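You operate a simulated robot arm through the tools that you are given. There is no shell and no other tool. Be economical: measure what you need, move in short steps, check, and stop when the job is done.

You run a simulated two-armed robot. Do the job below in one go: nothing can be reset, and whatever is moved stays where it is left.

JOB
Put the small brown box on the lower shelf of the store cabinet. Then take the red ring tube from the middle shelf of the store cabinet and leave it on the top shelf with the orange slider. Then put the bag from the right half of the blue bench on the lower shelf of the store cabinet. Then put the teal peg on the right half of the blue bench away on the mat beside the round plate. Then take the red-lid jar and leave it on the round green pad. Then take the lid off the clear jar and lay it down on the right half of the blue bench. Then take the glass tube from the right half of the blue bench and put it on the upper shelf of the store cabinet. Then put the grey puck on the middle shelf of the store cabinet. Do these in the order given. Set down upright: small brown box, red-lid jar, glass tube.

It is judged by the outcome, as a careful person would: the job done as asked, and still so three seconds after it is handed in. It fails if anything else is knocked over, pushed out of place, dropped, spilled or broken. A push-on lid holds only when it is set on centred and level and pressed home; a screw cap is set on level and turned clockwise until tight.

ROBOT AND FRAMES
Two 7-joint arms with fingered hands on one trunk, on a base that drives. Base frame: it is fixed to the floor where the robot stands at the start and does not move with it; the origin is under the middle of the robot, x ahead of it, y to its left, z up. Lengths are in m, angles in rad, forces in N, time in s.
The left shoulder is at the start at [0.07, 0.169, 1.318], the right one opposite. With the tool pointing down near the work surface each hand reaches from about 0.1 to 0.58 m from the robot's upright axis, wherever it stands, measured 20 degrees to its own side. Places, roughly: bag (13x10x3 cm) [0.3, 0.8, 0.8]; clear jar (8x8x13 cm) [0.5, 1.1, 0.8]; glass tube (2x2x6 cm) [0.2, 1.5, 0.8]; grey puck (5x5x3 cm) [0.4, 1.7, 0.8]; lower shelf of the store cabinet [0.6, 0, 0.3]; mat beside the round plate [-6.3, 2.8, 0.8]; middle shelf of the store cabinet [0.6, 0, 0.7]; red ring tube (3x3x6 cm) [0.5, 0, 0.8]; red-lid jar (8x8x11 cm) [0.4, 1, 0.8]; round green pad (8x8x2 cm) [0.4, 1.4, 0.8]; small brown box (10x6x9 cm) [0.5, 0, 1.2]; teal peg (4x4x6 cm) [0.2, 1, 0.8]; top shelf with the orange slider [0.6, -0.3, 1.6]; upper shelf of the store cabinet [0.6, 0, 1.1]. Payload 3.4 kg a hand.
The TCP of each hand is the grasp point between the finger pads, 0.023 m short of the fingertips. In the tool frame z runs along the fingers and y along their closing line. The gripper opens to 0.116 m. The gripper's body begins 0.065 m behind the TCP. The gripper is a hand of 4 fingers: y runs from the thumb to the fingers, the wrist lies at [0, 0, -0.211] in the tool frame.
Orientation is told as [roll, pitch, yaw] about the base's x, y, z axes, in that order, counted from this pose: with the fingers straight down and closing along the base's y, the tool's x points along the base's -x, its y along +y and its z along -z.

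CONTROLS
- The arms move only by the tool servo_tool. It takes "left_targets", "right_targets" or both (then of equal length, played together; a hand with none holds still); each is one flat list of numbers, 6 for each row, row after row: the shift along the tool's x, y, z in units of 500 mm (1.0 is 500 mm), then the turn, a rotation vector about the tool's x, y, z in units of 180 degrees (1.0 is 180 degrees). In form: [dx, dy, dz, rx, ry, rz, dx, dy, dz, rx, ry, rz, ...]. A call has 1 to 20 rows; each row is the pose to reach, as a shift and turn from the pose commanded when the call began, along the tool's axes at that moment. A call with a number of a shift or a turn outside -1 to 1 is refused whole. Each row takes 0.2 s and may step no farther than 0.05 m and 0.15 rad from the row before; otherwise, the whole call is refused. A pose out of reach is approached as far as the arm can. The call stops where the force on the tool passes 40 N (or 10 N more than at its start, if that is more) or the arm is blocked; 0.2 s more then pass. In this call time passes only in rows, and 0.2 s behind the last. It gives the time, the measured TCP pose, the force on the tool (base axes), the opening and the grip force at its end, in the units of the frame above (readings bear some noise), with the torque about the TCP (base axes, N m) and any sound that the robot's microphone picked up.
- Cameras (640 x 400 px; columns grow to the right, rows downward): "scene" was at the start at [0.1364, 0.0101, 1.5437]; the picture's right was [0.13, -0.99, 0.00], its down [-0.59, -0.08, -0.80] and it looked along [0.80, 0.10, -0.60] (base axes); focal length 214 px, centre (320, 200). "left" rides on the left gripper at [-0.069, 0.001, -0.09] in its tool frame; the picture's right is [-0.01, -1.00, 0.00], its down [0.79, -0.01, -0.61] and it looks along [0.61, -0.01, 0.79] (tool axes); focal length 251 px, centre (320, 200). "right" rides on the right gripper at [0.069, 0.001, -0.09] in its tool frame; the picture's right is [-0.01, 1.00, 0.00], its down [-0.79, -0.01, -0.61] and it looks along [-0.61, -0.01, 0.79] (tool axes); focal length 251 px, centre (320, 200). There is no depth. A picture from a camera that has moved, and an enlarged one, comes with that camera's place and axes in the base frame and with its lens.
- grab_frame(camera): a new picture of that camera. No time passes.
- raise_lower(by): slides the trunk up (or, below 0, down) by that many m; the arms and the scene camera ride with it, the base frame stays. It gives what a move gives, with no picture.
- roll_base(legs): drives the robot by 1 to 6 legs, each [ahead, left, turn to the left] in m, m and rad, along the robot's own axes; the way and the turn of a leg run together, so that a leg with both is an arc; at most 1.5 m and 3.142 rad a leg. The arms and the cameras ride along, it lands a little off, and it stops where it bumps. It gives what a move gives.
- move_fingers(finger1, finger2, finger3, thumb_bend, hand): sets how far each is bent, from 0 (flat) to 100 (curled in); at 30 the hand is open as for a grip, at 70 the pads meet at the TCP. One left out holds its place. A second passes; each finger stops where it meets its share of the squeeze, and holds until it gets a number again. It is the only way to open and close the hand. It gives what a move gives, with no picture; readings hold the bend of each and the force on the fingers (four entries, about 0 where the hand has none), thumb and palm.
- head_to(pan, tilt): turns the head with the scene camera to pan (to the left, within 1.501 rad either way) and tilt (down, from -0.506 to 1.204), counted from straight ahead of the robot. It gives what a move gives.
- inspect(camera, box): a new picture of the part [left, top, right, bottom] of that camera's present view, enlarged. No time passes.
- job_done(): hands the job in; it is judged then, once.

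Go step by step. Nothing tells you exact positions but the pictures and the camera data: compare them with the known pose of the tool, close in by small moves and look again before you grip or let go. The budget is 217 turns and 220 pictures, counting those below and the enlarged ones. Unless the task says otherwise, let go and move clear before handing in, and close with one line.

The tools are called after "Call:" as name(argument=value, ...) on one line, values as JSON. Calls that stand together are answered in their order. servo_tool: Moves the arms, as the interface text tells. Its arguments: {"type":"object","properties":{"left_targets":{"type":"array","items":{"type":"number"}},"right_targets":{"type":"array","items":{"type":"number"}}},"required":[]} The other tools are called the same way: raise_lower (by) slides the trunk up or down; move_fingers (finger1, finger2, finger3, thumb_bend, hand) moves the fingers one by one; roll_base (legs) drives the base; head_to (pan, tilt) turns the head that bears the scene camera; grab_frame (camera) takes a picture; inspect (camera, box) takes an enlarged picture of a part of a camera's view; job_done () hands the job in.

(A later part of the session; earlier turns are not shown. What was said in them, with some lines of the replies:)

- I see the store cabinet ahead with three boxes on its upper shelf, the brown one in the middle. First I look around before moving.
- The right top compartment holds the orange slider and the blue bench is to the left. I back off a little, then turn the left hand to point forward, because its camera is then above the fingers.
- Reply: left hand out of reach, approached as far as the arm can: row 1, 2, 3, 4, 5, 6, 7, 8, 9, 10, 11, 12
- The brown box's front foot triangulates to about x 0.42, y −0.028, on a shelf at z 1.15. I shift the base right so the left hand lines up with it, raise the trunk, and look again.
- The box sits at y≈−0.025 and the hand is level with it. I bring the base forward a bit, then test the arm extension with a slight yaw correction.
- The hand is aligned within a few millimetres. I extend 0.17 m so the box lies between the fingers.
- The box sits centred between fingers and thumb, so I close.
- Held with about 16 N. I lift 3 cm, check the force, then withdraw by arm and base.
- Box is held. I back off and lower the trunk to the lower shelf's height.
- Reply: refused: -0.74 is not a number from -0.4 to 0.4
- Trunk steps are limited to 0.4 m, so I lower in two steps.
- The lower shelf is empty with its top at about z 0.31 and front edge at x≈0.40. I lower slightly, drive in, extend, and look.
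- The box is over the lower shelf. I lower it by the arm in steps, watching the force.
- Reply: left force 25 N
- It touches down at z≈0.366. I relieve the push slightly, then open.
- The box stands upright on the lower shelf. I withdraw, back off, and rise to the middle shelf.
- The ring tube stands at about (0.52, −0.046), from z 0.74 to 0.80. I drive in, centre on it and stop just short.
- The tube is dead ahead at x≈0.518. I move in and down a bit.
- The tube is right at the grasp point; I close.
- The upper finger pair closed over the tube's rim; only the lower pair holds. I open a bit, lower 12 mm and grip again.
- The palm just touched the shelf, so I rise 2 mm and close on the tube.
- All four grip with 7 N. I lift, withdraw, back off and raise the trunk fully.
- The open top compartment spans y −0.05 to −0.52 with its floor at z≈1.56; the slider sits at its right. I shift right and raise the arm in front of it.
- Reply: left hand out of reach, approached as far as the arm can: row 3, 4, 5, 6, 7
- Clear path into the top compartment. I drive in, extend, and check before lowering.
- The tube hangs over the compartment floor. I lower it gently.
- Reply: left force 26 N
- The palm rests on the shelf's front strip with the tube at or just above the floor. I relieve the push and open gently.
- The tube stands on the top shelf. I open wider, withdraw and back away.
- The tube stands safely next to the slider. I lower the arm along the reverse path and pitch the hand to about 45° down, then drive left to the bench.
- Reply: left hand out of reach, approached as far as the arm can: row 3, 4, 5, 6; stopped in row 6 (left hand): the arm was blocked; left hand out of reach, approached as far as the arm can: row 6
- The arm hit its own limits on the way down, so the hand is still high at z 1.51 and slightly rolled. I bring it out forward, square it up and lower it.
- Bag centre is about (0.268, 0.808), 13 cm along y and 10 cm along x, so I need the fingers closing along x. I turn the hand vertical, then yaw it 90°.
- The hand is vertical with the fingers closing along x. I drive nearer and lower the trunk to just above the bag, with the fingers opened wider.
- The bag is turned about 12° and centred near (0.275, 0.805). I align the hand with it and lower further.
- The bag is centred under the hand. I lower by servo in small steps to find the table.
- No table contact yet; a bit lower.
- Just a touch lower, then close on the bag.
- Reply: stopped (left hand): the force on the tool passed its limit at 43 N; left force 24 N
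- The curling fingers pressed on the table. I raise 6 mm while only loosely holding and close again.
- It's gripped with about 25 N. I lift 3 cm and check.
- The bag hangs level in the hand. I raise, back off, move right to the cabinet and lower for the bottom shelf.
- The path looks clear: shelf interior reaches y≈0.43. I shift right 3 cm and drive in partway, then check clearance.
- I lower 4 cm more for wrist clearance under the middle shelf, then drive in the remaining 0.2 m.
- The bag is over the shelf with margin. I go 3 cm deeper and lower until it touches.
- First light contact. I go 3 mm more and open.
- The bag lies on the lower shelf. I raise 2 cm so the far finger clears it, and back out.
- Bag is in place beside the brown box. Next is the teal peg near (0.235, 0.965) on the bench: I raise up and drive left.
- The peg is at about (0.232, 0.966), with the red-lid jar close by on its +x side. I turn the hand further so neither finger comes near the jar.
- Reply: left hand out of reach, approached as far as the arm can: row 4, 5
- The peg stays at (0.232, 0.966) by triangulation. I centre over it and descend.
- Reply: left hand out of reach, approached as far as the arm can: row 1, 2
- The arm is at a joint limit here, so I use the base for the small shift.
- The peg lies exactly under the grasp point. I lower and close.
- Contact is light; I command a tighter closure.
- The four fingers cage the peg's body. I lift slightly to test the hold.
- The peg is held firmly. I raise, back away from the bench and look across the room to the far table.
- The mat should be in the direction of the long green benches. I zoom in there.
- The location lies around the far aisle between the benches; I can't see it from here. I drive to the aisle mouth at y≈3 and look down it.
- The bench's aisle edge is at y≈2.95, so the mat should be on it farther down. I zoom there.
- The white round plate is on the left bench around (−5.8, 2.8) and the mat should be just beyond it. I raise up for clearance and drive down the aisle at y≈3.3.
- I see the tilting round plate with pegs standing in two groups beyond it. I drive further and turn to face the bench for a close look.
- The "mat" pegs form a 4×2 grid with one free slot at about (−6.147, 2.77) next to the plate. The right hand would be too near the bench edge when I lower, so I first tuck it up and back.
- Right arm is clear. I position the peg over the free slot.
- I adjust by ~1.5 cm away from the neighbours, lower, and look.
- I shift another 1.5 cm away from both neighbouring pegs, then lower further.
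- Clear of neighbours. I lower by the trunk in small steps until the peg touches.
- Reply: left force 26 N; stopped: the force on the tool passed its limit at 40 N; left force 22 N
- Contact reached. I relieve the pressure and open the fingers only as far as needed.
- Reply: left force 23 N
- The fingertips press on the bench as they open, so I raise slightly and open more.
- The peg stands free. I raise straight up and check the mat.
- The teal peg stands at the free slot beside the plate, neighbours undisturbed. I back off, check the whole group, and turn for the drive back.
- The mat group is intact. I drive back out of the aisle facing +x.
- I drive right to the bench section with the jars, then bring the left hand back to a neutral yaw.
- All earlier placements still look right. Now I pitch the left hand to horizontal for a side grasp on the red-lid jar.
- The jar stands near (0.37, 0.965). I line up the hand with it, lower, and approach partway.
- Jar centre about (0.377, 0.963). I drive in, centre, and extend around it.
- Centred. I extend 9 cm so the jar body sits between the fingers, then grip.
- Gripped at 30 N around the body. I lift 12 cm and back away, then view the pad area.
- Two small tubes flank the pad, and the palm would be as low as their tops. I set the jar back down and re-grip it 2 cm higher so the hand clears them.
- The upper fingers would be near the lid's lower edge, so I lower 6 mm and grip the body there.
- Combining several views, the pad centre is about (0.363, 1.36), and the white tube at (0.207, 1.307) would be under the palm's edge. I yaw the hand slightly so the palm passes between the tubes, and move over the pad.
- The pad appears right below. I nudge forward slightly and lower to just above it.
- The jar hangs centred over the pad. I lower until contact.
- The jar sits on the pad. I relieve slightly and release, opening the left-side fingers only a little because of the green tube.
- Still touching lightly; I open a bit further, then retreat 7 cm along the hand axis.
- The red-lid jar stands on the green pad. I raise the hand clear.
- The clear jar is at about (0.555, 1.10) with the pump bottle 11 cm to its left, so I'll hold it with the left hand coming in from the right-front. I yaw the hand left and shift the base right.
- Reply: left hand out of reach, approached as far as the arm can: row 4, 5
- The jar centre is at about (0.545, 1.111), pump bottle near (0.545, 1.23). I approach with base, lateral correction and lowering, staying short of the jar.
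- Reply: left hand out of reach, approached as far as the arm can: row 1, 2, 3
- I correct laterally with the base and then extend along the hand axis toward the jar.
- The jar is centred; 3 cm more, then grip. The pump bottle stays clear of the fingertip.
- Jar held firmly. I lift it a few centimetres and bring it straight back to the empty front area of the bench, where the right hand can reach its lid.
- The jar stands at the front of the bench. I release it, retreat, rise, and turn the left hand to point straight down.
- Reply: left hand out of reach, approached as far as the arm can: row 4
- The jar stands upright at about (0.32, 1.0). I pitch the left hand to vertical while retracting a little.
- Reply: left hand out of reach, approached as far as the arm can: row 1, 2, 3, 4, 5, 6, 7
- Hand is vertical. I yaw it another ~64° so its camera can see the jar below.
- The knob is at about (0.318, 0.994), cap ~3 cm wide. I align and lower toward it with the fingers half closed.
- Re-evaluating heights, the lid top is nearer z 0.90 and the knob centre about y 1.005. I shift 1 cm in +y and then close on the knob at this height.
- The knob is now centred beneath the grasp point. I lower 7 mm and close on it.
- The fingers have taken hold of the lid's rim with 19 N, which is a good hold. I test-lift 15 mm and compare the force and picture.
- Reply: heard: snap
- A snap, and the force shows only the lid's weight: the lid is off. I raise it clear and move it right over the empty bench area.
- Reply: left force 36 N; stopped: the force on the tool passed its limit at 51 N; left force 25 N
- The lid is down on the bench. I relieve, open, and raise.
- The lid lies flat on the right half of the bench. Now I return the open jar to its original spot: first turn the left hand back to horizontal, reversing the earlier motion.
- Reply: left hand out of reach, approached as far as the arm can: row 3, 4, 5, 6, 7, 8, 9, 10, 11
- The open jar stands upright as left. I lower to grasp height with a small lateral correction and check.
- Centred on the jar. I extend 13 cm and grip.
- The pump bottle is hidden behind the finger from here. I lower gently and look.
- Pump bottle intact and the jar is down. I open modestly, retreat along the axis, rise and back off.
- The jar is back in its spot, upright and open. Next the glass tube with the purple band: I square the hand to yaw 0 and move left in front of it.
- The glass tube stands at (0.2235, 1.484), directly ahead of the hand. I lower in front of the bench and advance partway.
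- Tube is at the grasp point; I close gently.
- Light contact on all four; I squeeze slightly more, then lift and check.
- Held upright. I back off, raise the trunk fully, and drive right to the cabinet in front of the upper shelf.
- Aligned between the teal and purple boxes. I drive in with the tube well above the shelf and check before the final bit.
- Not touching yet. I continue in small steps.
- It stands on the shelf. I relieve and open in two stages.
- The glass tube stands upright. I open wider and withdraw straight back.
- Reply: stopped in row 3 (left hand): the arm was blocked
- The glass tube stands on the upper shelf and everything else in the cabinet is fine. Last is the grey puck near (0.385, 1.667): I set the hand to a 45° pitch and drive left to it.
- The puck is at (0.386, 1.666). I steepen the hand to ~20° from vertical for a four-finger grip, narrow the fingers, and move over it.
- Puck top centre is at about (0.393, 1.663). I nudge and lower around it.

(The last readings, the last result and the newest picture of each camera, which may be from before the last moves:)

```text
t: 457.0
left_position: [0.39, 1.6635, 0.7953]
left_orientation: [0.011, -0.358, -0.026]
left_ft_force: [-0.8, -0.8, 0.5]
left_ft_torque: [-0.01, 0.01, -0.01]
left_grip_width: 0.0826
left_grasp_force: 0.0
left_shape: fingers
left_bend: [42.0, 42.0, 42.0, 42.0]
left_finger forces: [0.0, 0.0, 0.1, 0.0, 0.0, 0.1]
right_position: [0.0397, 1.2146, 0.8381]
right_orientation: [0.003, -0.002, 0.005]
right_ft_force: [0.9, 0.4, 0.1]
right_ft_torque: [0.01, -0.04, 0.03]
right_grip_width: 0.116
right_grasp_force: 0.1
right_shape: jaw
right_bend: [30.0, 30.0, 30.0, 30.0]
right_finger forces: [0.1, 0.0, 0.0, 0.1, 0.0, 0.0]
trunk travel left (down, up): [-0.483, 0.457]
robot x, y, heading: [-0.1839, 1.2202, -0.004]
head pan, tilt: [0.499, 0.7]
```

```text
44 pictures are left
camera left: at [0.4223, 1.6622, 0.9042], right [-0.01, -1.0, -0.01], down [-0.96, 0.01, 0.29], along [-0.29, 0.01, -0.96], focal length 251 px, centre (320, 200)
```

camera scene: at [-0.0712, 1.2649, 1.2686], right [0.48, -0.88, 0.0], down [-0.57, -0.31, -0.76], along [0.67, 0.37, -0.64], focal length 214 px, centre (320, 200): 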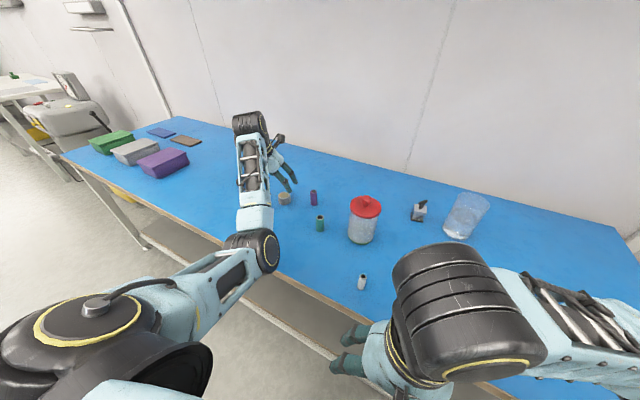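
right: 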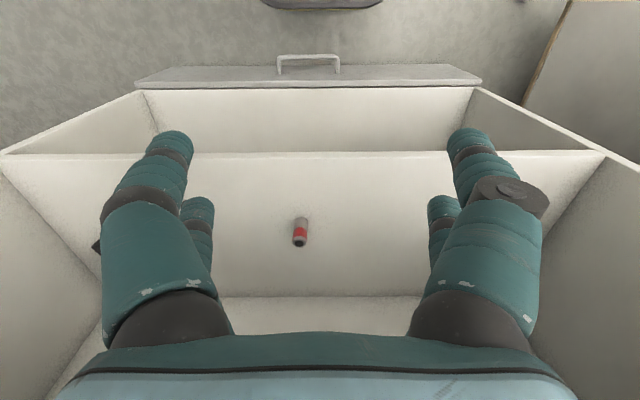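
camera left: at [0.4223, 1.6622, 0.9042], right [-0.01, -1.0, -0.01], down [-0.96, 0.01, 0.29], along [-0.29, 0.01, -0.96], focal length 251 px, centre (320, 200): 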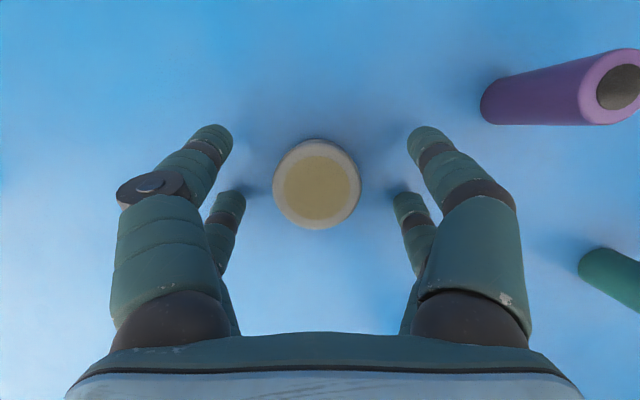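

Centred. I close on the puck.

Call:
move_fingers(hand="left", finger1=64, finger2=64, finger3=64, thumb_bend=64)

Call:
grab_frame(camera="left")

Call:
raise_lower(by=0.03)

Call:
grab_frame(camera="left")

```text
t: 458.0
left_position: [0.3911, 1.6639, 0.7965]
left_orientation: [0.012, -0.359, -0.026]
left_ft_force: [-0.1, -0.5, -0.4]
left_ft_torque: [-0.02, 0.01, -0.01]
left_grip_width: 0.0242
left_grasp_force: 4.8
left_shape: fingers
left_bend: [61.0, 58.0, 59.0, 62.0]
left_finger forces: [1.5, 3.6, 3.3, 0.0, 1.8, 0.0]
right_position: [0.0398, 1.2156, 0.84]
right_orientation: [0.004, 0.001, 0.004]
right_ft_force: [0.2, 0.1, 0.1]
right_ft_torque: [0.01, -0.01, 0.0]
right_grip_width: 0.116
right_grasp_force: 0.1
right_shape: jaw
right_bend: [30.0, 30.0, 30.0, 30.0]
right_finger forces: [0.0, 0.0, 0.0, 0.0, 0.1, 0.1]
trunk travel left (down, up): [-0.483, 0.457]
robot x, y, heading: [-0.1831, 1.2191, -0.002]
head pan, tilt: [0.499, 0.7]
```

```text
43 pictures are left
camera left: at [0.4225, 1.6623, 0.9039], right [-0.01, -1.0, -0.01], down [-0.96, 0.01, 0.29], along [-0.29, 0.01, -0.96], focal length 251 px, centre (320, 200)
```

left: 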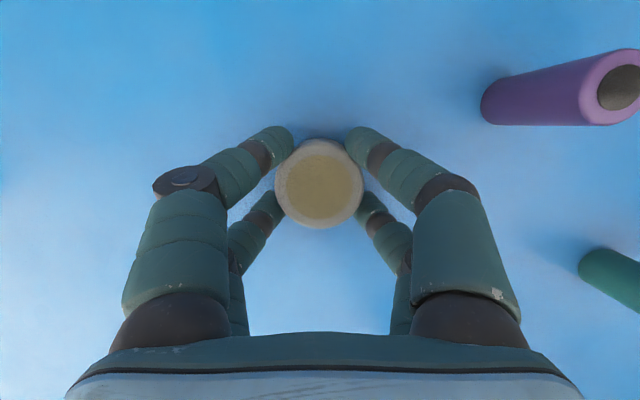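

```text
t: 458.8
left_position: [0.3916, 1.6634, 0.8271]
left_orientation: [0.012, -0.358, -0.026]
left_ft_force: [0.5, 0.6, -1.0]
left_ft_torque: [-0.02, 0.04, -0.01]
left_grip_width: 0.0243
left_grasp_force: 4.7
left_shape: fingers
left_bend: [61.0, 58.0, 59.0, 62.0]
left_finger forces: [1.3, 3.4, 3.2, 0.1, 1.6, 0.0]
right_position: [0.0405, 1.2149, 0.8682]
right_orientation: [0.004, 0.0, 0.002]
right_ft_force: [0.4, -0.3, 0.0]
right_ft_torque: [0.0, -0.03, 0.0]
right_grip_width: 0.1159
right_grasp_force: 0.1
right_shape: jaw
right_bend: [30.0, 30.0, 30.0, 30.0]
right_finger forces: [0.0, 0.1, 0.0, 0.0, 0.0, 0.0]
trunk travel left (down, up): [-0.513, 0.427]
robot x, y, heading: [-0.1828, 1.2229, 0.003]
head pan, tilt: [0.499, 0.7]
```

```text
42 pictures are left
camera left: at [0.4229, 1.6624, 0.9336], right [-0.01, -1.0, -0.01], down [-0.96, 0.01, 0.29], along [-0.29, 0.01, -0.96], focal length 251 px, centre (320, 200)
```

left: 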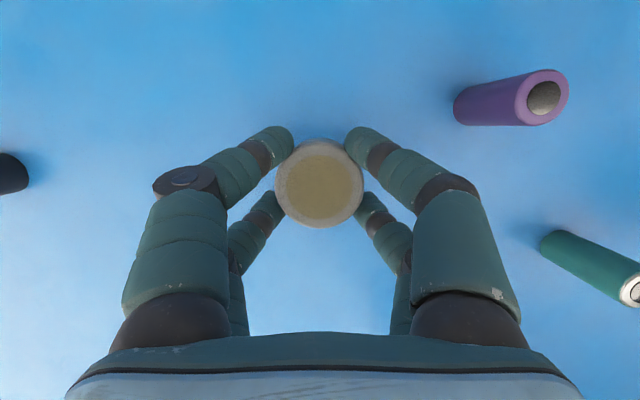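

Held. I squeeze a bit more, raise, back off and drive to the cabinet in front of the middle shelf.

Call:
move_fingers(hand="left", finger1=69, finger2=69, finger3=69, thumb_bend=69)

Call:
raise_lower(by=0.15)

Call:
roll_base(legs=[[-0.55, 0, 0], [0, -0.9, 0], [0, -0.78, 0]])

Call:
raise_lower(by=-0.17)

Call:
head_to(pan=0.35, tilt=0.6)

Call:
grab_frame(camera="scene")

Call:
grab_frame(camera="left")

```text
t: 459.8
left_position: [0.392, 1.6642, 0.8267]
left_orientation: [0.013, -0.358, -0.026]
left_ft_force: [-0.4, 0.7, -0.6]
left_ft_torque: [0.0, 0.01, -0.03]
left_grip_width: 0.0197
left_grasp_force: 11.4
left_shape: fingers
left_bend: [63.0, 58.0, 60.0, 65.0]
left_finger forces: [4.4, 7.7, 6.1, 0.1, 5.1, 0.0]
right_position: [0.0381, 1.214, 0.8671]
right_orientation: [0.004, 0.0, 0.004]
right_ft_force: [-0.5, 0.2, 0.4]
right_ft_torque: [-0.01, -0.02, 0.02]
right_grip_width: 0.1159
right_grasp_force: 0.1
right_shape: jaw
right_bend: [30.0, 30.0, 30.0, 30.0]
right_finger forces: [0.0, 0.0, 0.0, 0.0, 0.0, 0.1]
trunk travel left (down, up): [-0.513, 0.427]
robot x, y, heading: [-0.1855, 1.2218, -0.003]
head pan, tilt: [0.499, 0.7]
```

```text
t: 461.5
left_position: [0.3907, 1.6633, 0.9766]
left_orientation: [0.012, -0.36, -0.026]
left_ft_force: [0.3, -0.6, -1.4]
left_ft_torque: [0.02, -0.01, 0.0]
left_grip_width: 0.0198
left_grasp_force: 11.2
left_shape: fingers
left_bend: [63.0, 58.0, 60.0, 65.0]
left_finger forces: [4.3, 7.6, 6.0, 0.1, 5.1, 0.1]
right_position: [0.0401, 1.2151, 1.0185]
right_orientation: [0.003, 0.0, 0.004]
right_ft_force: [0.2, -0.5, 0.6]
right_ft_torque: [-0.01, 0.01, -0.05]
right_grip_width: 0.1159
right_grasp_force: 0.0
right_shape: jaw
right_bend: [30.0, 30.0, 30.0, 30.0]
right_finger forces: [0.0, 0.1, 0.0, 0.0, 0.1, 0.1]
trunk travel left (down, up): [-0.663, 0.277]
robot x, y, heading: [-0.182, 1.2232, -0.006]
head pan, tilt: [0.499, 0.7]
```

```text
t: 472.8
left_position: [-0.1473, -0.0141, 0.9778]
left_orientation: [0.012, -0.358, -0.019]
left_ft_force: [-0.2, 0.0, -1.7]
left_ft_torque: [0.01, 0.0, 0.0]
left_grip_width: 0.0195
left_grasp_force: 10.9
left_shape: fingers
left_bend: [63.0, 58.0, 60.0, 65.0]
left_finger forces: [4.3, 7.7, 6.1, 0.0, 5.1, 0.0]
right_position: [-0.4949, -0.4662, 1.0186]
right_orientation: [0.004, 0.0, 0.01]
right_ft_force: [0.4, 0.0, -0.4]
right_ft_torque: [0.04, 0.0, -0.02]
right_grip_width: 0.116
right_grasp_force: 0.1
right_shape: jaw
right_bend: [30.0, 30.0, 30.0, 30.0]
right_finger forces: [0.0, 0.0, 0.0, 0.1, 0.0, 0.1]
trunk travel left (down, up): [-0.663, 0.277]
robot x, y, heading: [-0.7213, -0.4585, 0.009]
head pan, tilt: [0.499, 0.7]
```

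```text
t: 474.7
left_position: [-0.1472, -0.0149, 0.8063]
left_orientation: [0.011, -0.357, -0.019]
left_ft_force: [0.4, -0.4, -0.6]
left_ft_torque: [0.0, 0.02, 0.0]
left_grip_width: 0.0196
left_grasp_force: 11.3
left_shape: fingers
left_bend: [63.0, 58.0, 60.0, 65.0]
left_finger forces: [4.3, 7.7, 6.1, 0.0, 5.0, 0.1]
right_position: [-0.4947, -0.4672, 0.8485]
right_orientation: [0.004, -0.002, 0.009]
right_ft_force: [-0.5, -0.6, 0.4]
right_ft_torque: [0.0, -0.02, -0.01]
right_grip_width: 0.1158
right_grasp_force: 0.1
right_shape: jaw
right_bend: [30.0, 30.0, 30.0, 30.0]
right_finger forces: [0.1, 0.0, 0.0, 0.0, 0.0, 0.1]
trunk travel left (down, up): [-0.493, 0.447]
robot x, y, heading: [-0.7191, -0.4586, 0.007]
head pan, tilt: [0.499, 0.7]
```

```text
t: 475.4
left_position: [-0.146, -0.0152, 0.8064]
left_orientation: [0.012, -0.358, -0.019]
left_ft_force: [0.2, -0.5, -1.5]
left_ft_torque: [0.0, 0.02, 0.01]
left_grip_width: 0.0196
left_grasp_force: 11.3
left_shape: fingers
left_bend: [63.0, 58.0, 60.0, 65.0]
left_finger forces: [4.3, 7.7, 6.1, 0.1, 5.0, 0.0]
right_position: [-0.4948, -0.4651, 0.8479]
right_orientation: [0.004, 0.0, 0.008]
right_ft_force: [-0.1, 0.0, -0.2]
right_ft_torque: [-0.01, 0.01, -0.03]
right_grip_width: 0.1159
right_grasp_force: 0.1
right_shape: jaw
right_bend: [30.0, 30.0, 30.0, 30.0]
right_finger forces: [0.1, 0.0, 0.1, 0.0, 0.0, 0.1]
trunk travel left (down, up): [-0.493, 0.447]
robot x, y, heading: [-0.7208, -0.4631, 0.005]
head pan, tilt: [0.351, 0.6]
```

```text
41 pictures are left
camera scene: at [-0.5861, -0.4302, 1.2152], right [0.35, -0.94, 0.0], down [-0.53, -0.2, -0.82], along [0.77, 0.29, -0.57], focal length 214 px, centre (320, 200)
```

scene: 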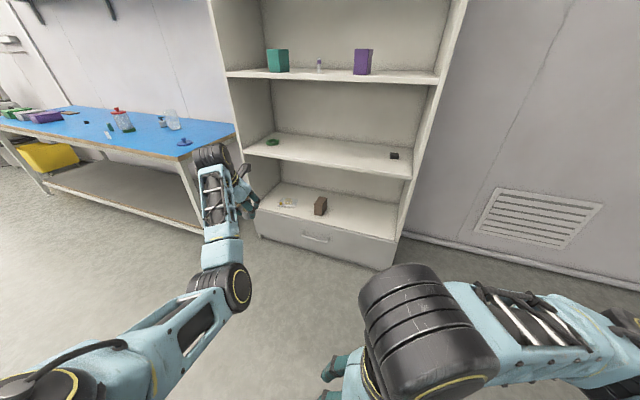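

```text
40 pictures are left
camera left: at [-0.1148, -0.0155, 0.9138], right [-0.01, -1.0, -0.01], down [-0.96, 0.0, 0.29], along [-0.29, 0.01, -0.96], focal length 251 px, centre (320, 200)
```

left: 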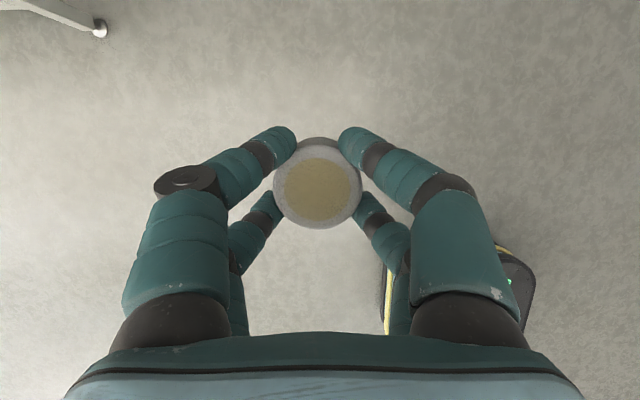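

Path to the middle shelf is clear between the ring and the black block. I drive in partway and check height.

Call:
roll_base(legs=[[0.42, 0, -0.005]])

Call:
grab_frame(camera="scene")

Call:
grab_frame(camera="left")

```text
t: 478.0
left_position: [0.2809, -0.0187, 0.8053]
left_orientation: [0.012, -0.358, -0.029]
left_ft_force: [-0.1, 0.4, -1.0]
left_ft_torque: [-0.01, -0.01, -0.01]
left_grip_width: 0.0194
left_grasp_force: 11.4
left_shape: fingers
left_bend: [63.0, 58.0, 60.0, 65.0]
left_finger forces: [4.3, 7.7, 6.1, 0.1, 5.0, 0.0]
right_position: [-0.0708, -0.4691, 0.8472]
right_orientation: [0.003, 0.001, 0.002]
right_ft_force: [-0.2, -0.5, -0.9]
right_ft_torque: [0.0, 0.02, -0.02]
right_grip_width: 0.1159
right_grasp_force: 0.0
right_shape: jaw
right_bend: [30.0, 30.0, 30.0, 30.0]
right_finger forces: [0.0, 0.0, 0.0, 0.0, 0.0, 0.0]
trunk travel left (down, up): [-0.493, 0.447]
robot x, y, heading: [-0.2943, -0.4623, -0.005]
head pan, tilt: [0.351, 0.6]
```

```text
39 pictures are left
camera scene: at [-0.1606, -0.4307, 1.2151], right [0.34, -0.94, 0.0], down [-0.53, -0.19, -0.82], along [0.78, 0.28, -0.57], focal length 214 px, centre (320, 200)
```

scene: 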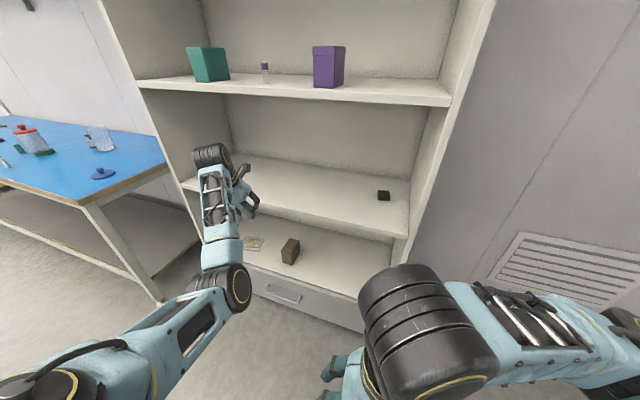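

```text
38 pictures are left
camera left: at [0.314, -0.02, 0.9136], right [-0.02, -1.0, -0.01], down [-0.96, 0.01, 0.29], along [-0.29, 0.01, -0.96], focal length 251 px, centre (320, 200)
```

left: 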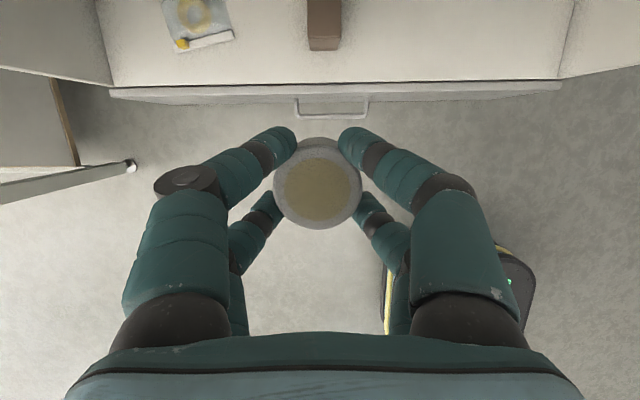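

Clearance looks good. I drive in the remaining distance.

Call:
roll_base(legs=[[0.18, 0, 0.002]])

Call:
grab_frame(camera="left")

Call:
raise_lower(by=-0.012)

Call:
raise_lower(by=-0.004)

```text
t: 479.5
left_position: [0.4609, -0.0149, 0.8056]
left_orientation: [0.011, -0.356, -0.02]
left_ft_force: [0.0, 0.5, -0.7]
left_ft_torque: [-0.01, 0.02, 0.0]
left_grip_width: 0.0198
left_grasp_force: 11.9
left_shape: fingers
left_bend: [63.0, 58.0, 60.0, 65.0]
left_finger forces: [4.2, 7.7, 6.1, 0.0, 5.0, 0.0]
right_position: [0.1106, -0.4645, 0.8485]
right_orientation: [0.003, -0.001, 0.009]
right_ft_force: [0.2, -0.7, -0.2]
right_ft_torque: [0.0, 0.01, 0.0]
right_grip_width: 0.1159
right_grasp_force: 0.1
right_shape: jaw
right_bend: [30.0, 30.0, 30.0, 30.0]
right_finger forces: [0.0, 0.1, 0.0, 0.1, 0.0, 0.1]
trunk travel left (down, up): [-0.493, 0.447]
robot x, y, heading: [-0.1106, -0.4571, 0.008]
head pan, tilt: [0.351, 0.6]
```

```text
37 pictures are left
camera left: at [0.4927, -0.0163, 0.9134], right [-0.01, -1.0, -0.01], down [-0.96, 0.01, 0.29], along [-0.29, 0.01, -0.96], focal length 251 px, centre (320, 200)
```

left: 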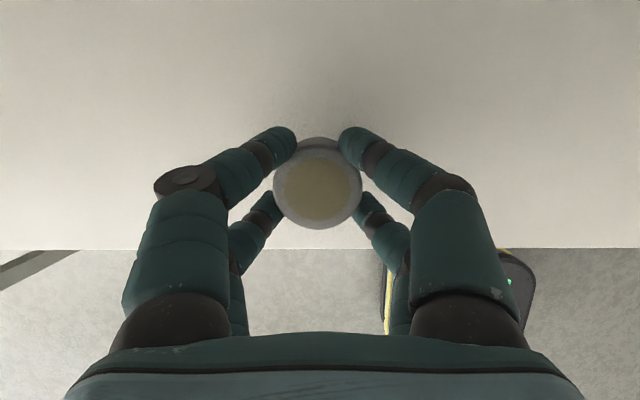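

```text
t: 480.1
left_position: [0.4598, -0.0141, 0.7943]
left_orientation: [0.011, -0.357, -0.021]
left_ft_force: [0.7, 0.3, -0.7]
left_ft_torque: [-0.02, -0.02, -0.04]
left_grip_width: 0.0197
left_grasp_force: 11.4
left_shape: fingers
left_bend: [63.0, 58.0, 60.0, 65.0]
left_finger forces: [4.3, 7.6, 6.2, 0.1, 5.0, 0.1]
right_position: [0.1086, -0.464, 0.837]
right_orientation: [0.004, -0.003, 0.01]
right_ft_force: [1.0, -1.1, 0.5]
right_ft_torque: [-0.03, 0.02, -0.02]
right_grip_width: 0.1158
right_grasp_force: 0.1
right_shape: jaw
right_bend: [30.0, 30.0, 30.0, 30.0]
right_finger forces: [0.0, 0.0, 0.0, 0.1, 0.1, 0.0]
trunk travel left (down, up): [-0.481, 0.459]
robot x, y, heading: [-0.1101, -0.4602, 0.007]
head pan, tilt: [0.351, 0.6]
```

```text
t: 480.6
left_position: [0.4602, -0.0142, 0.7906]
left_orientation: [0.01, -0.358, -0.02]
left_ft_force: [0.3, -0.1, -1.3]
left_ft_torque: [-0.01, -0.01, 0.0]
left_grip_width: 0.0193
left_grasp_force: 11.3
left_shape: fingers
left_bend: [63.0, 58.0, 60.0, 65.0]
left_finger forces: [4.3, 7.7, 6.0, 0.0, 5.0, 0.1]
right_position: [0.1098, -0.4662, 0.832]
right_orientation: [0.004, -0.002, 0.008]
right_ft_force: [-0.1, 0.4, 0.1]
right_ft_torque: [0.0, -0.01, -0.03]
right_grip_width: 0.1159
right_grasp_force: 0.0
right_shape: jaw
right_bend: [30.0, 30.0, 30.0, 30.0]
right_finger forces: [0.0, 0.1, 0.0, 0.0, 0.0, 0.1]
trunk travel left (down, up): [-0.477, 0.463]
robot x, y, heading: [-0.1155, -0.4593, -0.005]
head pan, tilt: [0.351, 0.6]
```

Call:
raise_lower(by=-0.004)

Call:
raise_lower(by=-0.004)

Call:
raise_lower(by=-0.004)

Call:
grab_frame(camera="left")

```text
t: 481.2
left_position: [0.4604, -0.0151, 0.7862]
left_orientation: [0.012, -0.357, -0.022]
left_ft_force: [0.3, 0.4, -0.2]
left_ft_torque: [-0.01, 0.02, 0.0]
left_grip_width: 0.0198
left_grasp_force: 11.7
left_shape: fingers
left_bend: [63.0, 58.0, 60.0, 65.0]
left_finger forces: [4.3, 7.6, 6.1, 0.1, 5.0, 0.0]
right_position: [0.1095, -0.4656, 0.8287]
right_orientation: [0.005, -0.002, 0.009]
right_ft_force: [-0.2, -0.5, -0.3]
right_ft_torque: [-0.04, -0.01, -0.01]
right_grip_width: 0.116
right_grasp_force: 0.0
right_shape: jaw
right_bend: [30.0, 30.0, 30.0, 30.0]
right_finger forces: [0.0, 0.0, 0.0, 0.0, 0.0, 0.0]
trunk travel left (down, up): [-0.473, 0.467]
robot x, y, heading: [-0.1168, -0.4558, 0.008]
head pan, tilt: [0.351, 0.6]
```

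```text
t: 481.7
left_position: [0.4596, -0.0151, 0.7829]
left_orientation: [0.013, -0.358, -0.022]
left_ft_force: [-0.1, 0.2, -1.6]
left_ft_torque: [0.02, 0.0, 0.0]
left_grip_width: 0.0197
left_grasp_force: 11.2
left_shape: fingers
left_bend: [63.0, 58.0, 60.0, 65.0]
left_finger forces: [4.3, 7.7, 6.1, 0.0, 5.1, 0.1]
right_position: [0.1105, -0.4653, 0.8245]
right_orientation: [0.003, -0.003, 0.008]
right_ft_force: [-0.7, 0.1, 0.2]
right_ft_torque: [-0.02, 0.01, -0.04]
right_grip_width: 0.1157
right_grasp_force: 0.1
right_shape: jaw
right_bend: [30.0, 30.0, 30.0, 30.0]
right_finger forces: [0.0, 0.0, 0.0, 0.0, 0.1, 0.1]
trunk travel left (down, up): [-0.469, 0.471]
robot x, y, heading: [-0.1147, -0.4585, 0.002]
head pan, tilt: [0.351, 0.6]
```

```text
t: 482.2
left_position: [0.4594, -0.0144, 0.7788]
left_orientation: [0.013, -0.358, -0.021]
left_ft_force: [0.2, 0.3, -0.3]
left_ft_torque: [0.01, 0.03, 0.0]
left_grip_width: 0.0195
left_grasp_force: 11.5
left_shape: fingers
left_bend: [63.0, 58.0, 60.0, 65.0]
left_finger forces: [4.3, 7.7, 6.1, 0.1, 4.9, 0.0]
right_position: [0.11, -0.4666, 0.8197]
right_orientation: [0.003, -0.002, 0.01]
right_ft_force: [0.6, 0.6, -0.6]
right_ft_torque: [-0.02, -0.04, 0.04]
right_grip_width: 0.1158
right_grasp_force: 0.0
right_shape: jaw
right_bend: [30.0, 30.0, 30.0, 30.0]
right_finger forces: [0.1, 0.0, 0.1, 0.0, 0.1, 0.0]
trunk travel left (down, up): [-0.465, 0.475]
robot x, y, heading: [-0.1138, -0.46, 0.004]
head pan, tilt: [0.351, 0.6]
```

```text
36 pictures are left
camera left: at [0.4919, -0.0163, 0.8859], right [-0.01, -1.0, -0.01], down [-0.96, 0.01, 0.29], along [-0.29, 0.01, -0.96], focal length 251 px, centre (320, 200)
```

left: 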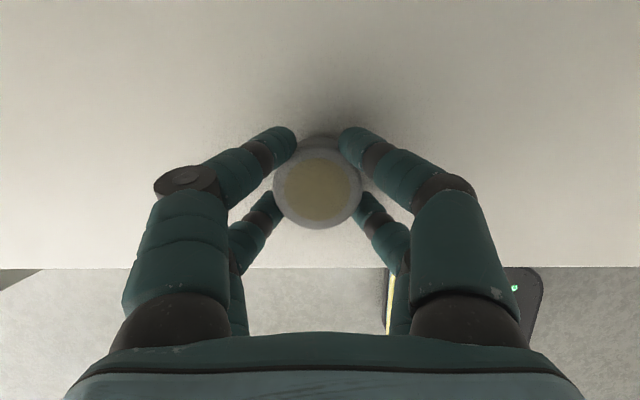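

Call:
raise_lower(by=-0.004)

Call:
raise_lower(by=-0.003)

Call:
raise_lower(by=-0.003)

```text
t: 482.8
left_position: [0.4593, -0.0148, 0.7766]
left_orientation: [0.013, -0.359, -0.023]
left_ft_force: [2.7, 0.4, 7.5]
left_ft_torque: [0.09, 0.04, -0.04]
left_grip_width: 0.0197
left_grasp_force: 14.8
left_shape: fingers
left_bend: [63.0, 59.0, 61.0, 65.0]
left_finger forces: [6.6, 9.1, 7.5, 0.0, 6.1, 0.0]
right_position: [0.1079, -0.4667, 0.8166]
right_orientation: [0.005, -0.004, 0.009]
right_ft_force: [0.3, 0.4, 0.4]
right_ft_torque: [0.02, -0.01, 0.0]
right_grip_width: 0.1158
right_grasp_force: 0.0
right_shape: jaw
right_bend: [30.0, 30.0, 30.0, 30.0]
right_finger forces: [0.0, 0.0, 0.0, 0.1, 0.0, 0.0]
trunk travel left (down, up): [-0.461, 0.479]
robot x, y, heading: [-0.1142, -0.4565, 0.003]
head pan, tilt: [0.351, 0.6]
```

```text
t: 483.3
left_position: [0.459, -0.0155, 0.7744]
left_orientation: [0.014, -0.363, -0.022]
left_ft_force: [5.1, 0.7, 17.6]
left_ft_torque: [0.01, 0.09, 0.03]
left_grip_width: 0.0199
left_grasp_force: 18.6
left_shape: fingers
left_bend: [63.0, 61.0, 62.0, 65.0]
left_finger forces: [8.3, 10.1, 11.0, 0.0, 6.7, 0.0]
right_position: [0.1094, -0.4669, 0.8146]
right_orientation: [0.004, -0.005, 0.008]
right_ft_force: [0.6, 0.1, -1.0]
right_ft_torque: [-0.04, -0.02, -0.03]
right_grip_width: 0.116
right_grasp_force: 0.0
right_shape: jaw
right_bend: [30.0, 30.0, 30.0, 30.0]
right_finger forces: [0.0, 0.1, 0.0, 0.1, 0.0, 0.0]
trunk travel left (down, up): [-0.458, 0.482]
robot x, y, heading: [-0.111, -0.4599, 0.004]
head pan, tilt: [0.351, 0.6]
```

```text
t: 483.8
left_position: [0.458, -0.0166, 0.774]
left_orientation: [0.017, -0.365, -0.023]
left_ft_force: [9.0, 2.6, 32.9]
left_ft_torque: [0.08, 0.11, 0.02]
left_grip_width: 0.0198
left_grasp_force: 26.6
left_shape: fingers
left_bend: [63.0, 61.0, 65.0, 65.0]
left_finger forces: [9.7, 16.1, 21.3, 0.1, 6.0, 0.0]
right_position: [0.1086, -0.4689, 0.8118]
right_orientation: [0.007, -0.004, 0.007]
right_ft_force: [0.5, -0.2, 0.4]
right_ft_torque: [0.01, -0.02, 0.0]
right_grip_width: 0.1161
right_grasp_force: 0.1
right_shape: jaw
right_bend: [30.0, 30.0, 30.0, 30.0]
right_finger forces: [0.0, 0.0, 0.0, 0.1, 0.0, 0.1]
trunk travel left (down, up): [-0.455, 0.485]
robot x, y, heading: [-0.1128, -0.4594, 0.003]
head pan, tilt: [0.351, 0.6]
```

Down on the shelf. I relieve the pressure and open the fingers.

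Call:
raise_lower(by=0.006)

Call:
move_fingers(hand="left", finger1=42, finger2=42, finger3=42, thumb_bend=42)

Call:
grab_frame(camera="left")

```text
t: 484.4
left_position: [0.4593, -0.0157, 0.7737]
left_orientation: [0.012, -0.354, -0.02]
left_ft_force: [1.3, -1.1, 9.2]
left_ft_torque: [0.11, 0.14, -0.03]
left_grip_width: 0.0194
left_grasp_force: 16.3
left_shape: fingers
left_bend: [63.0, 61.0, 63.0, 65.0]
left_finger forces: [6.7, 9.4, 8.7, 0.1, 7.4, 0.0]
right_position: [0.109, -0.4664, 0.8163]
right_orientation: [0.004, -0.002, 0.008]
right_ft_force: [-0.3, -1.0, -0.1]
right_ft_torque: [-0.04, -0.01, 0.01]
right_grip_width: 0.1158
right_grasp_force: 0.0
right_shape: jaw
right_bend: [30.0, 30.0, 30.0, 30.0]
right_finger forces: [0.0, 0.0, 0.1, 0.1, 0.0, 0.0]
trunk travel left (down, up): [-0.461, 0.479]
robot x, y, heading: [-0.1141, -0.4587, 0.002]
head pan, tilt: [0.351, 0.6]
```

```text
t: 485.4
left_position: [0.4599, -0.0153, 0.7738]
left_orientation: [0.012, -0.357, -0.023]
left_ft_force: [0.0, 0.2, 0.0]
left_ft_torque: [-0.02, 0.04, -0.03]
left_grip_width: 0.0816
left_grasp_force: 0.1
left_shape: fingers
left_bend: [42.0, 42.0, 42.0, 42.0]
left_finger forces: [0.0, 0.1, 0.0, 0.1, 0.0, 0.0]
right_position: [0.1096, -0.4668, 0.816]
right_orientation: [0.003, -0.001, 0.006]
right_ft_force: [0.3, 0.4, -0.9]
right_ft_torque: [0.01, 0.0, -0.02]
right_grip_width: 0.1158
right_grasp_force: 0.0
right_shape: jaw
right_bend: [30.0, 30.0, 30.0, 30.0]
right_finger forces: [0.0, 0.0, 0.0, 0.1, 0.0, 0.0]
trunk travel left (down, up): [-0.461, 0.479]
robot x, y, heading: [-0.1141, -0.463, 0.007]
head pan, tilt: [0.351, 0.6]
```

```text
35 pictures are left
camera left: at [0.492, -0.0167, 0.8816], right [-0.01, -1.0, -0.01], down [-0.96, 0.01, 0.29], along [-0.29, 0.01, -0.96], focal length 251 px, centre (320, 200)
```

left: 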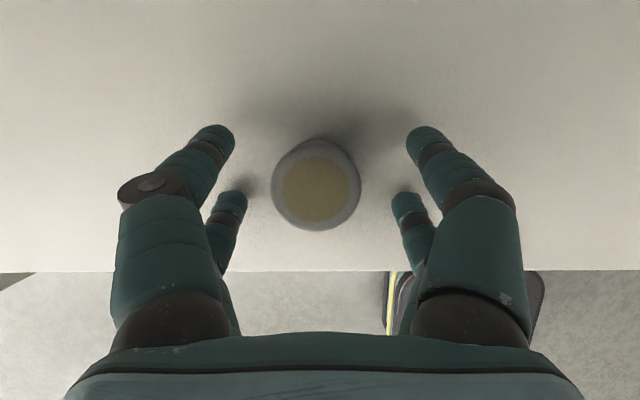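

The puck rests on the middle shelf. I raise slightly and back out.

Call:
raise_lower(by=0.02)

Call:
roll_base(legs=[[-0.5, 0, 0]])

Call:
raise_lower(by=0.3)

Call:
head_to(pan=0.3, tilt=0.4)

Call:
grab_frame(camera="scene")

Call:
inspect(camera="scene", box=[200, 120, 440, 270])

```text
t: 486.0
left_position: [0.4598, -0.0136, 0.7949]
left_orientation: [0.012, -0.358, -0.019]
left_ft_force: [0.4, 0.1, -0.1]
left_ft_torque: [0.0, -0.03, -0.01]
left_grip_width: 0.0813
left_grasp_force: 0.1
left_shape: fingers
left_bend: [42.0, 42.0, 42.0, 42.0]
left_finger forces: [0.0, 0.1, 0.0, 0.0, 0.1, 0.1]
right_position: [0.1111, -0.4659, 0.8371]
right_orientation: [0.004, 0.0, 0.008]
right_ft_force: [0.7, 0.4, 0.7]
right_ft_torque: [0.03, 0.01, -0.01]
right_grip_width: 0.1156
right_grasp_force: 0.1
right_shape: jaw
right_bend: [30.0, 30.0, 30.0, 30.0]
right_finger forces: [0.0, 0.0, 0.0, 0.0, 0.0, 0.0]
trunk travel left (down, up): [-0.481, 0.459]
robot x, y, heading: [-0.1129, -0.4583, 0.001]
head pan, tilt: [0.351, 0.6]
```

```text
t: 489.0
left_position: [-0.0404, -0.0177, 0.7945]
left_orientation: [0.012, -0.357, -0.025]
left_ft_force: [0.6, 0.3, 0.9]
left_ft_torque: [0.01, -0.01, -0.02]
left_grip_width: 0.0814
left_grasp_force: 0.0
left_shape: fingers
left_bend: [42.0, 42.0, 42.0, 42.0]
left_finger forces: [0.1, 0.1, 0.0, 0.0, 0.0, 0.0]
right_position: [-0.3929, -0.4687, 0.8372]
right_orientation: [0.005, -0.003, 0.005]
right_ft_force: [0.7, -0.7, 0.5]
right_ft_torque: [-0.05, 0.02, 0.01]
right_grip_width: 0.116
right_grasp_force: 0.0
right_shape: jaw
right_bend: [30.0, 30.0, 30.0, 30.0]
right_finger forces: [0.1, 0.1, 0.0, 0.0, 0.0, 0.0]
trunk travel left (down, up): [-0.481, 0.459]
robot x, y, heading: [-0.6146, -0.4598, -0.003]
head pan, tilt: [0.351, 0.6]
```

```text
t: 492.0
left_position: [-0.0392, -0.0175, 1.0948]
left_orientation: [0.011, -0.357, -0.027]
left_ft_force: [-0.6, -0.9, 0.0]
left_ft_torque: [0.04, 0.02, -0.02]
left_grip_width: 0.0813
left_grasp_force: 0.0
left_shape: fingers
left_bend: [42.0, 42.0, 42.0, 42.0]
left_finger forces: [0.1, 0.0, 0.0, 0.0, 0.0, 0.0]
right_position: [-0.391, -0.4679, 1.1358]
right_orientation: [0.003, -0.002, 0.004]
right_ft_force: [0.8, -0.3, 0.5]
right_ft_torque: [-0.01, 0.02, -0.02]
right_grip_width: 0.1157
right_grasp_force: 0.1
right_shape: jaw
right_bend: [30.0, 30.0, 30.0, 30.0]
right_finger forces: [0.0, 0.1, 0.0, 0.0, 0.0, 0.0]
trunk travel left (down, up): [-0.781, 0.159]
robot x, y, heading: [-0.6174, -0.4555, -0.002]
head pan, tilt: [0.351, 0.6]
```

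```text
t: 492.7
left_position: [-0.04, -0.0184, 1.0948]
left_orientation: [0.014, -0.358, -0.026]
left_ft_force: [-0.5, 0.2, 0.1]
left_ft_torque: [0.0, 0.04, 0.01]
left_grip_width: 0.0815
left_grasp_force: 0.1
left_shape: fingers
left_bend: [42.0, 42.0, 42.0, 42.0]
left_finger forces: [0.0, 0.1, 0.1, 0.0, 0.0, 0.0]
right_position: [-0.3915, -0.4675, 1.137]
right_orientation: [0.003, -0.003, 0.004]
right_ft_force: [-0.7, 0.4, 0.7]
right_ft_torque: [0.0, 0.0, 0.0]
right_grip_width: 0.1156
right_grasp_force: 0.1
right_shape: jaw
right_bend: [30.0, 30.0, 30.0, 30.0]
right_finger forces: [0.0, 0.1, 0.1, 0.0, 0.0, 0.1]
trunk travel left (down, up): [-0.781, 0.159]
robot x, y, heading: [-0.6148, -0.4608, 0.003]
head pan, tilt: [0.3, 0.4]
```

```text
34 pictures are left
camera scene: at [-0.4768, -0.4339, 1.5214], right [0.29, -0.96, 0.0], down [-0.37, -0.11, -0.92], along [0.88, 0.27, -0.39], focal length 214 px, centre (320, 200)
```

scene: 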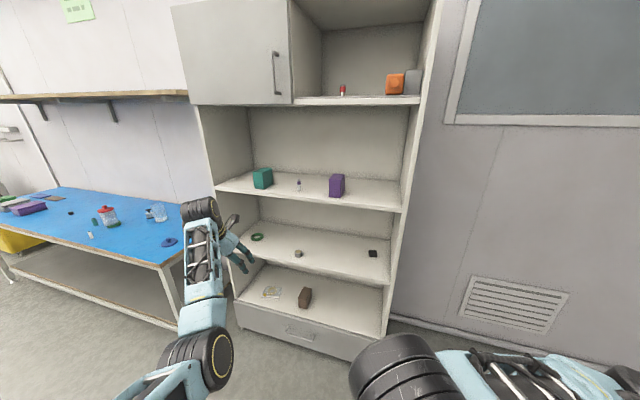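

```text
2.67 times, centred on (320, 195) of scene
camera zoom: at [-0.4768, -0.4339, 1.5214], right [0.29, -0.96, 0.0], down [-0.37, -0.11, -0.92], along [0.88, 0.27, -0.39], focal length 572 px, centre (320, 213)
```

zoom: 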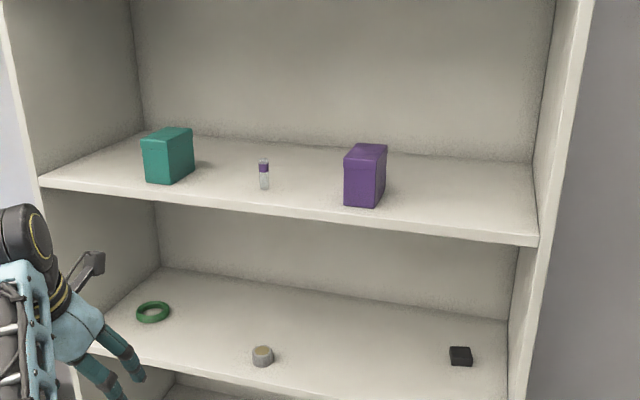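

Everything in the cabinet is in place; one last look at the bench.

Call:
inspect(camera="scene", box=[0, 160, 240, 310])

```text
2.67 times, centred on (120, 235) of scene
camera zoom: at [-0.4768, -0.4339, 1.5214], right [0.29, -0.96, 0.0], down [-0.37, -0.11, -0.92], along [0.88, 0.27, -0.39], focal length 572 px, centre (853, 107)
```

zoom: 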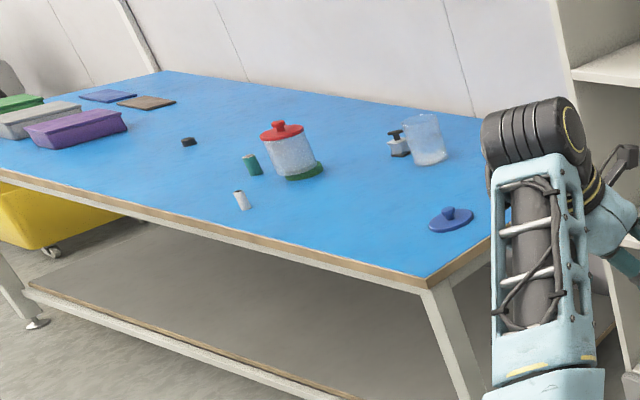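

The bench is as it should be: jar on the pad, open jar upright, lid lying flat, and the other items standing. I hand the job in.

Call:
job_done()

```text
The job is handed in.
```

All eight steps are done in the order given, the small brown box, red-lid jar and glass tube were set down upright, and both hands were let go and clear before I handed in.
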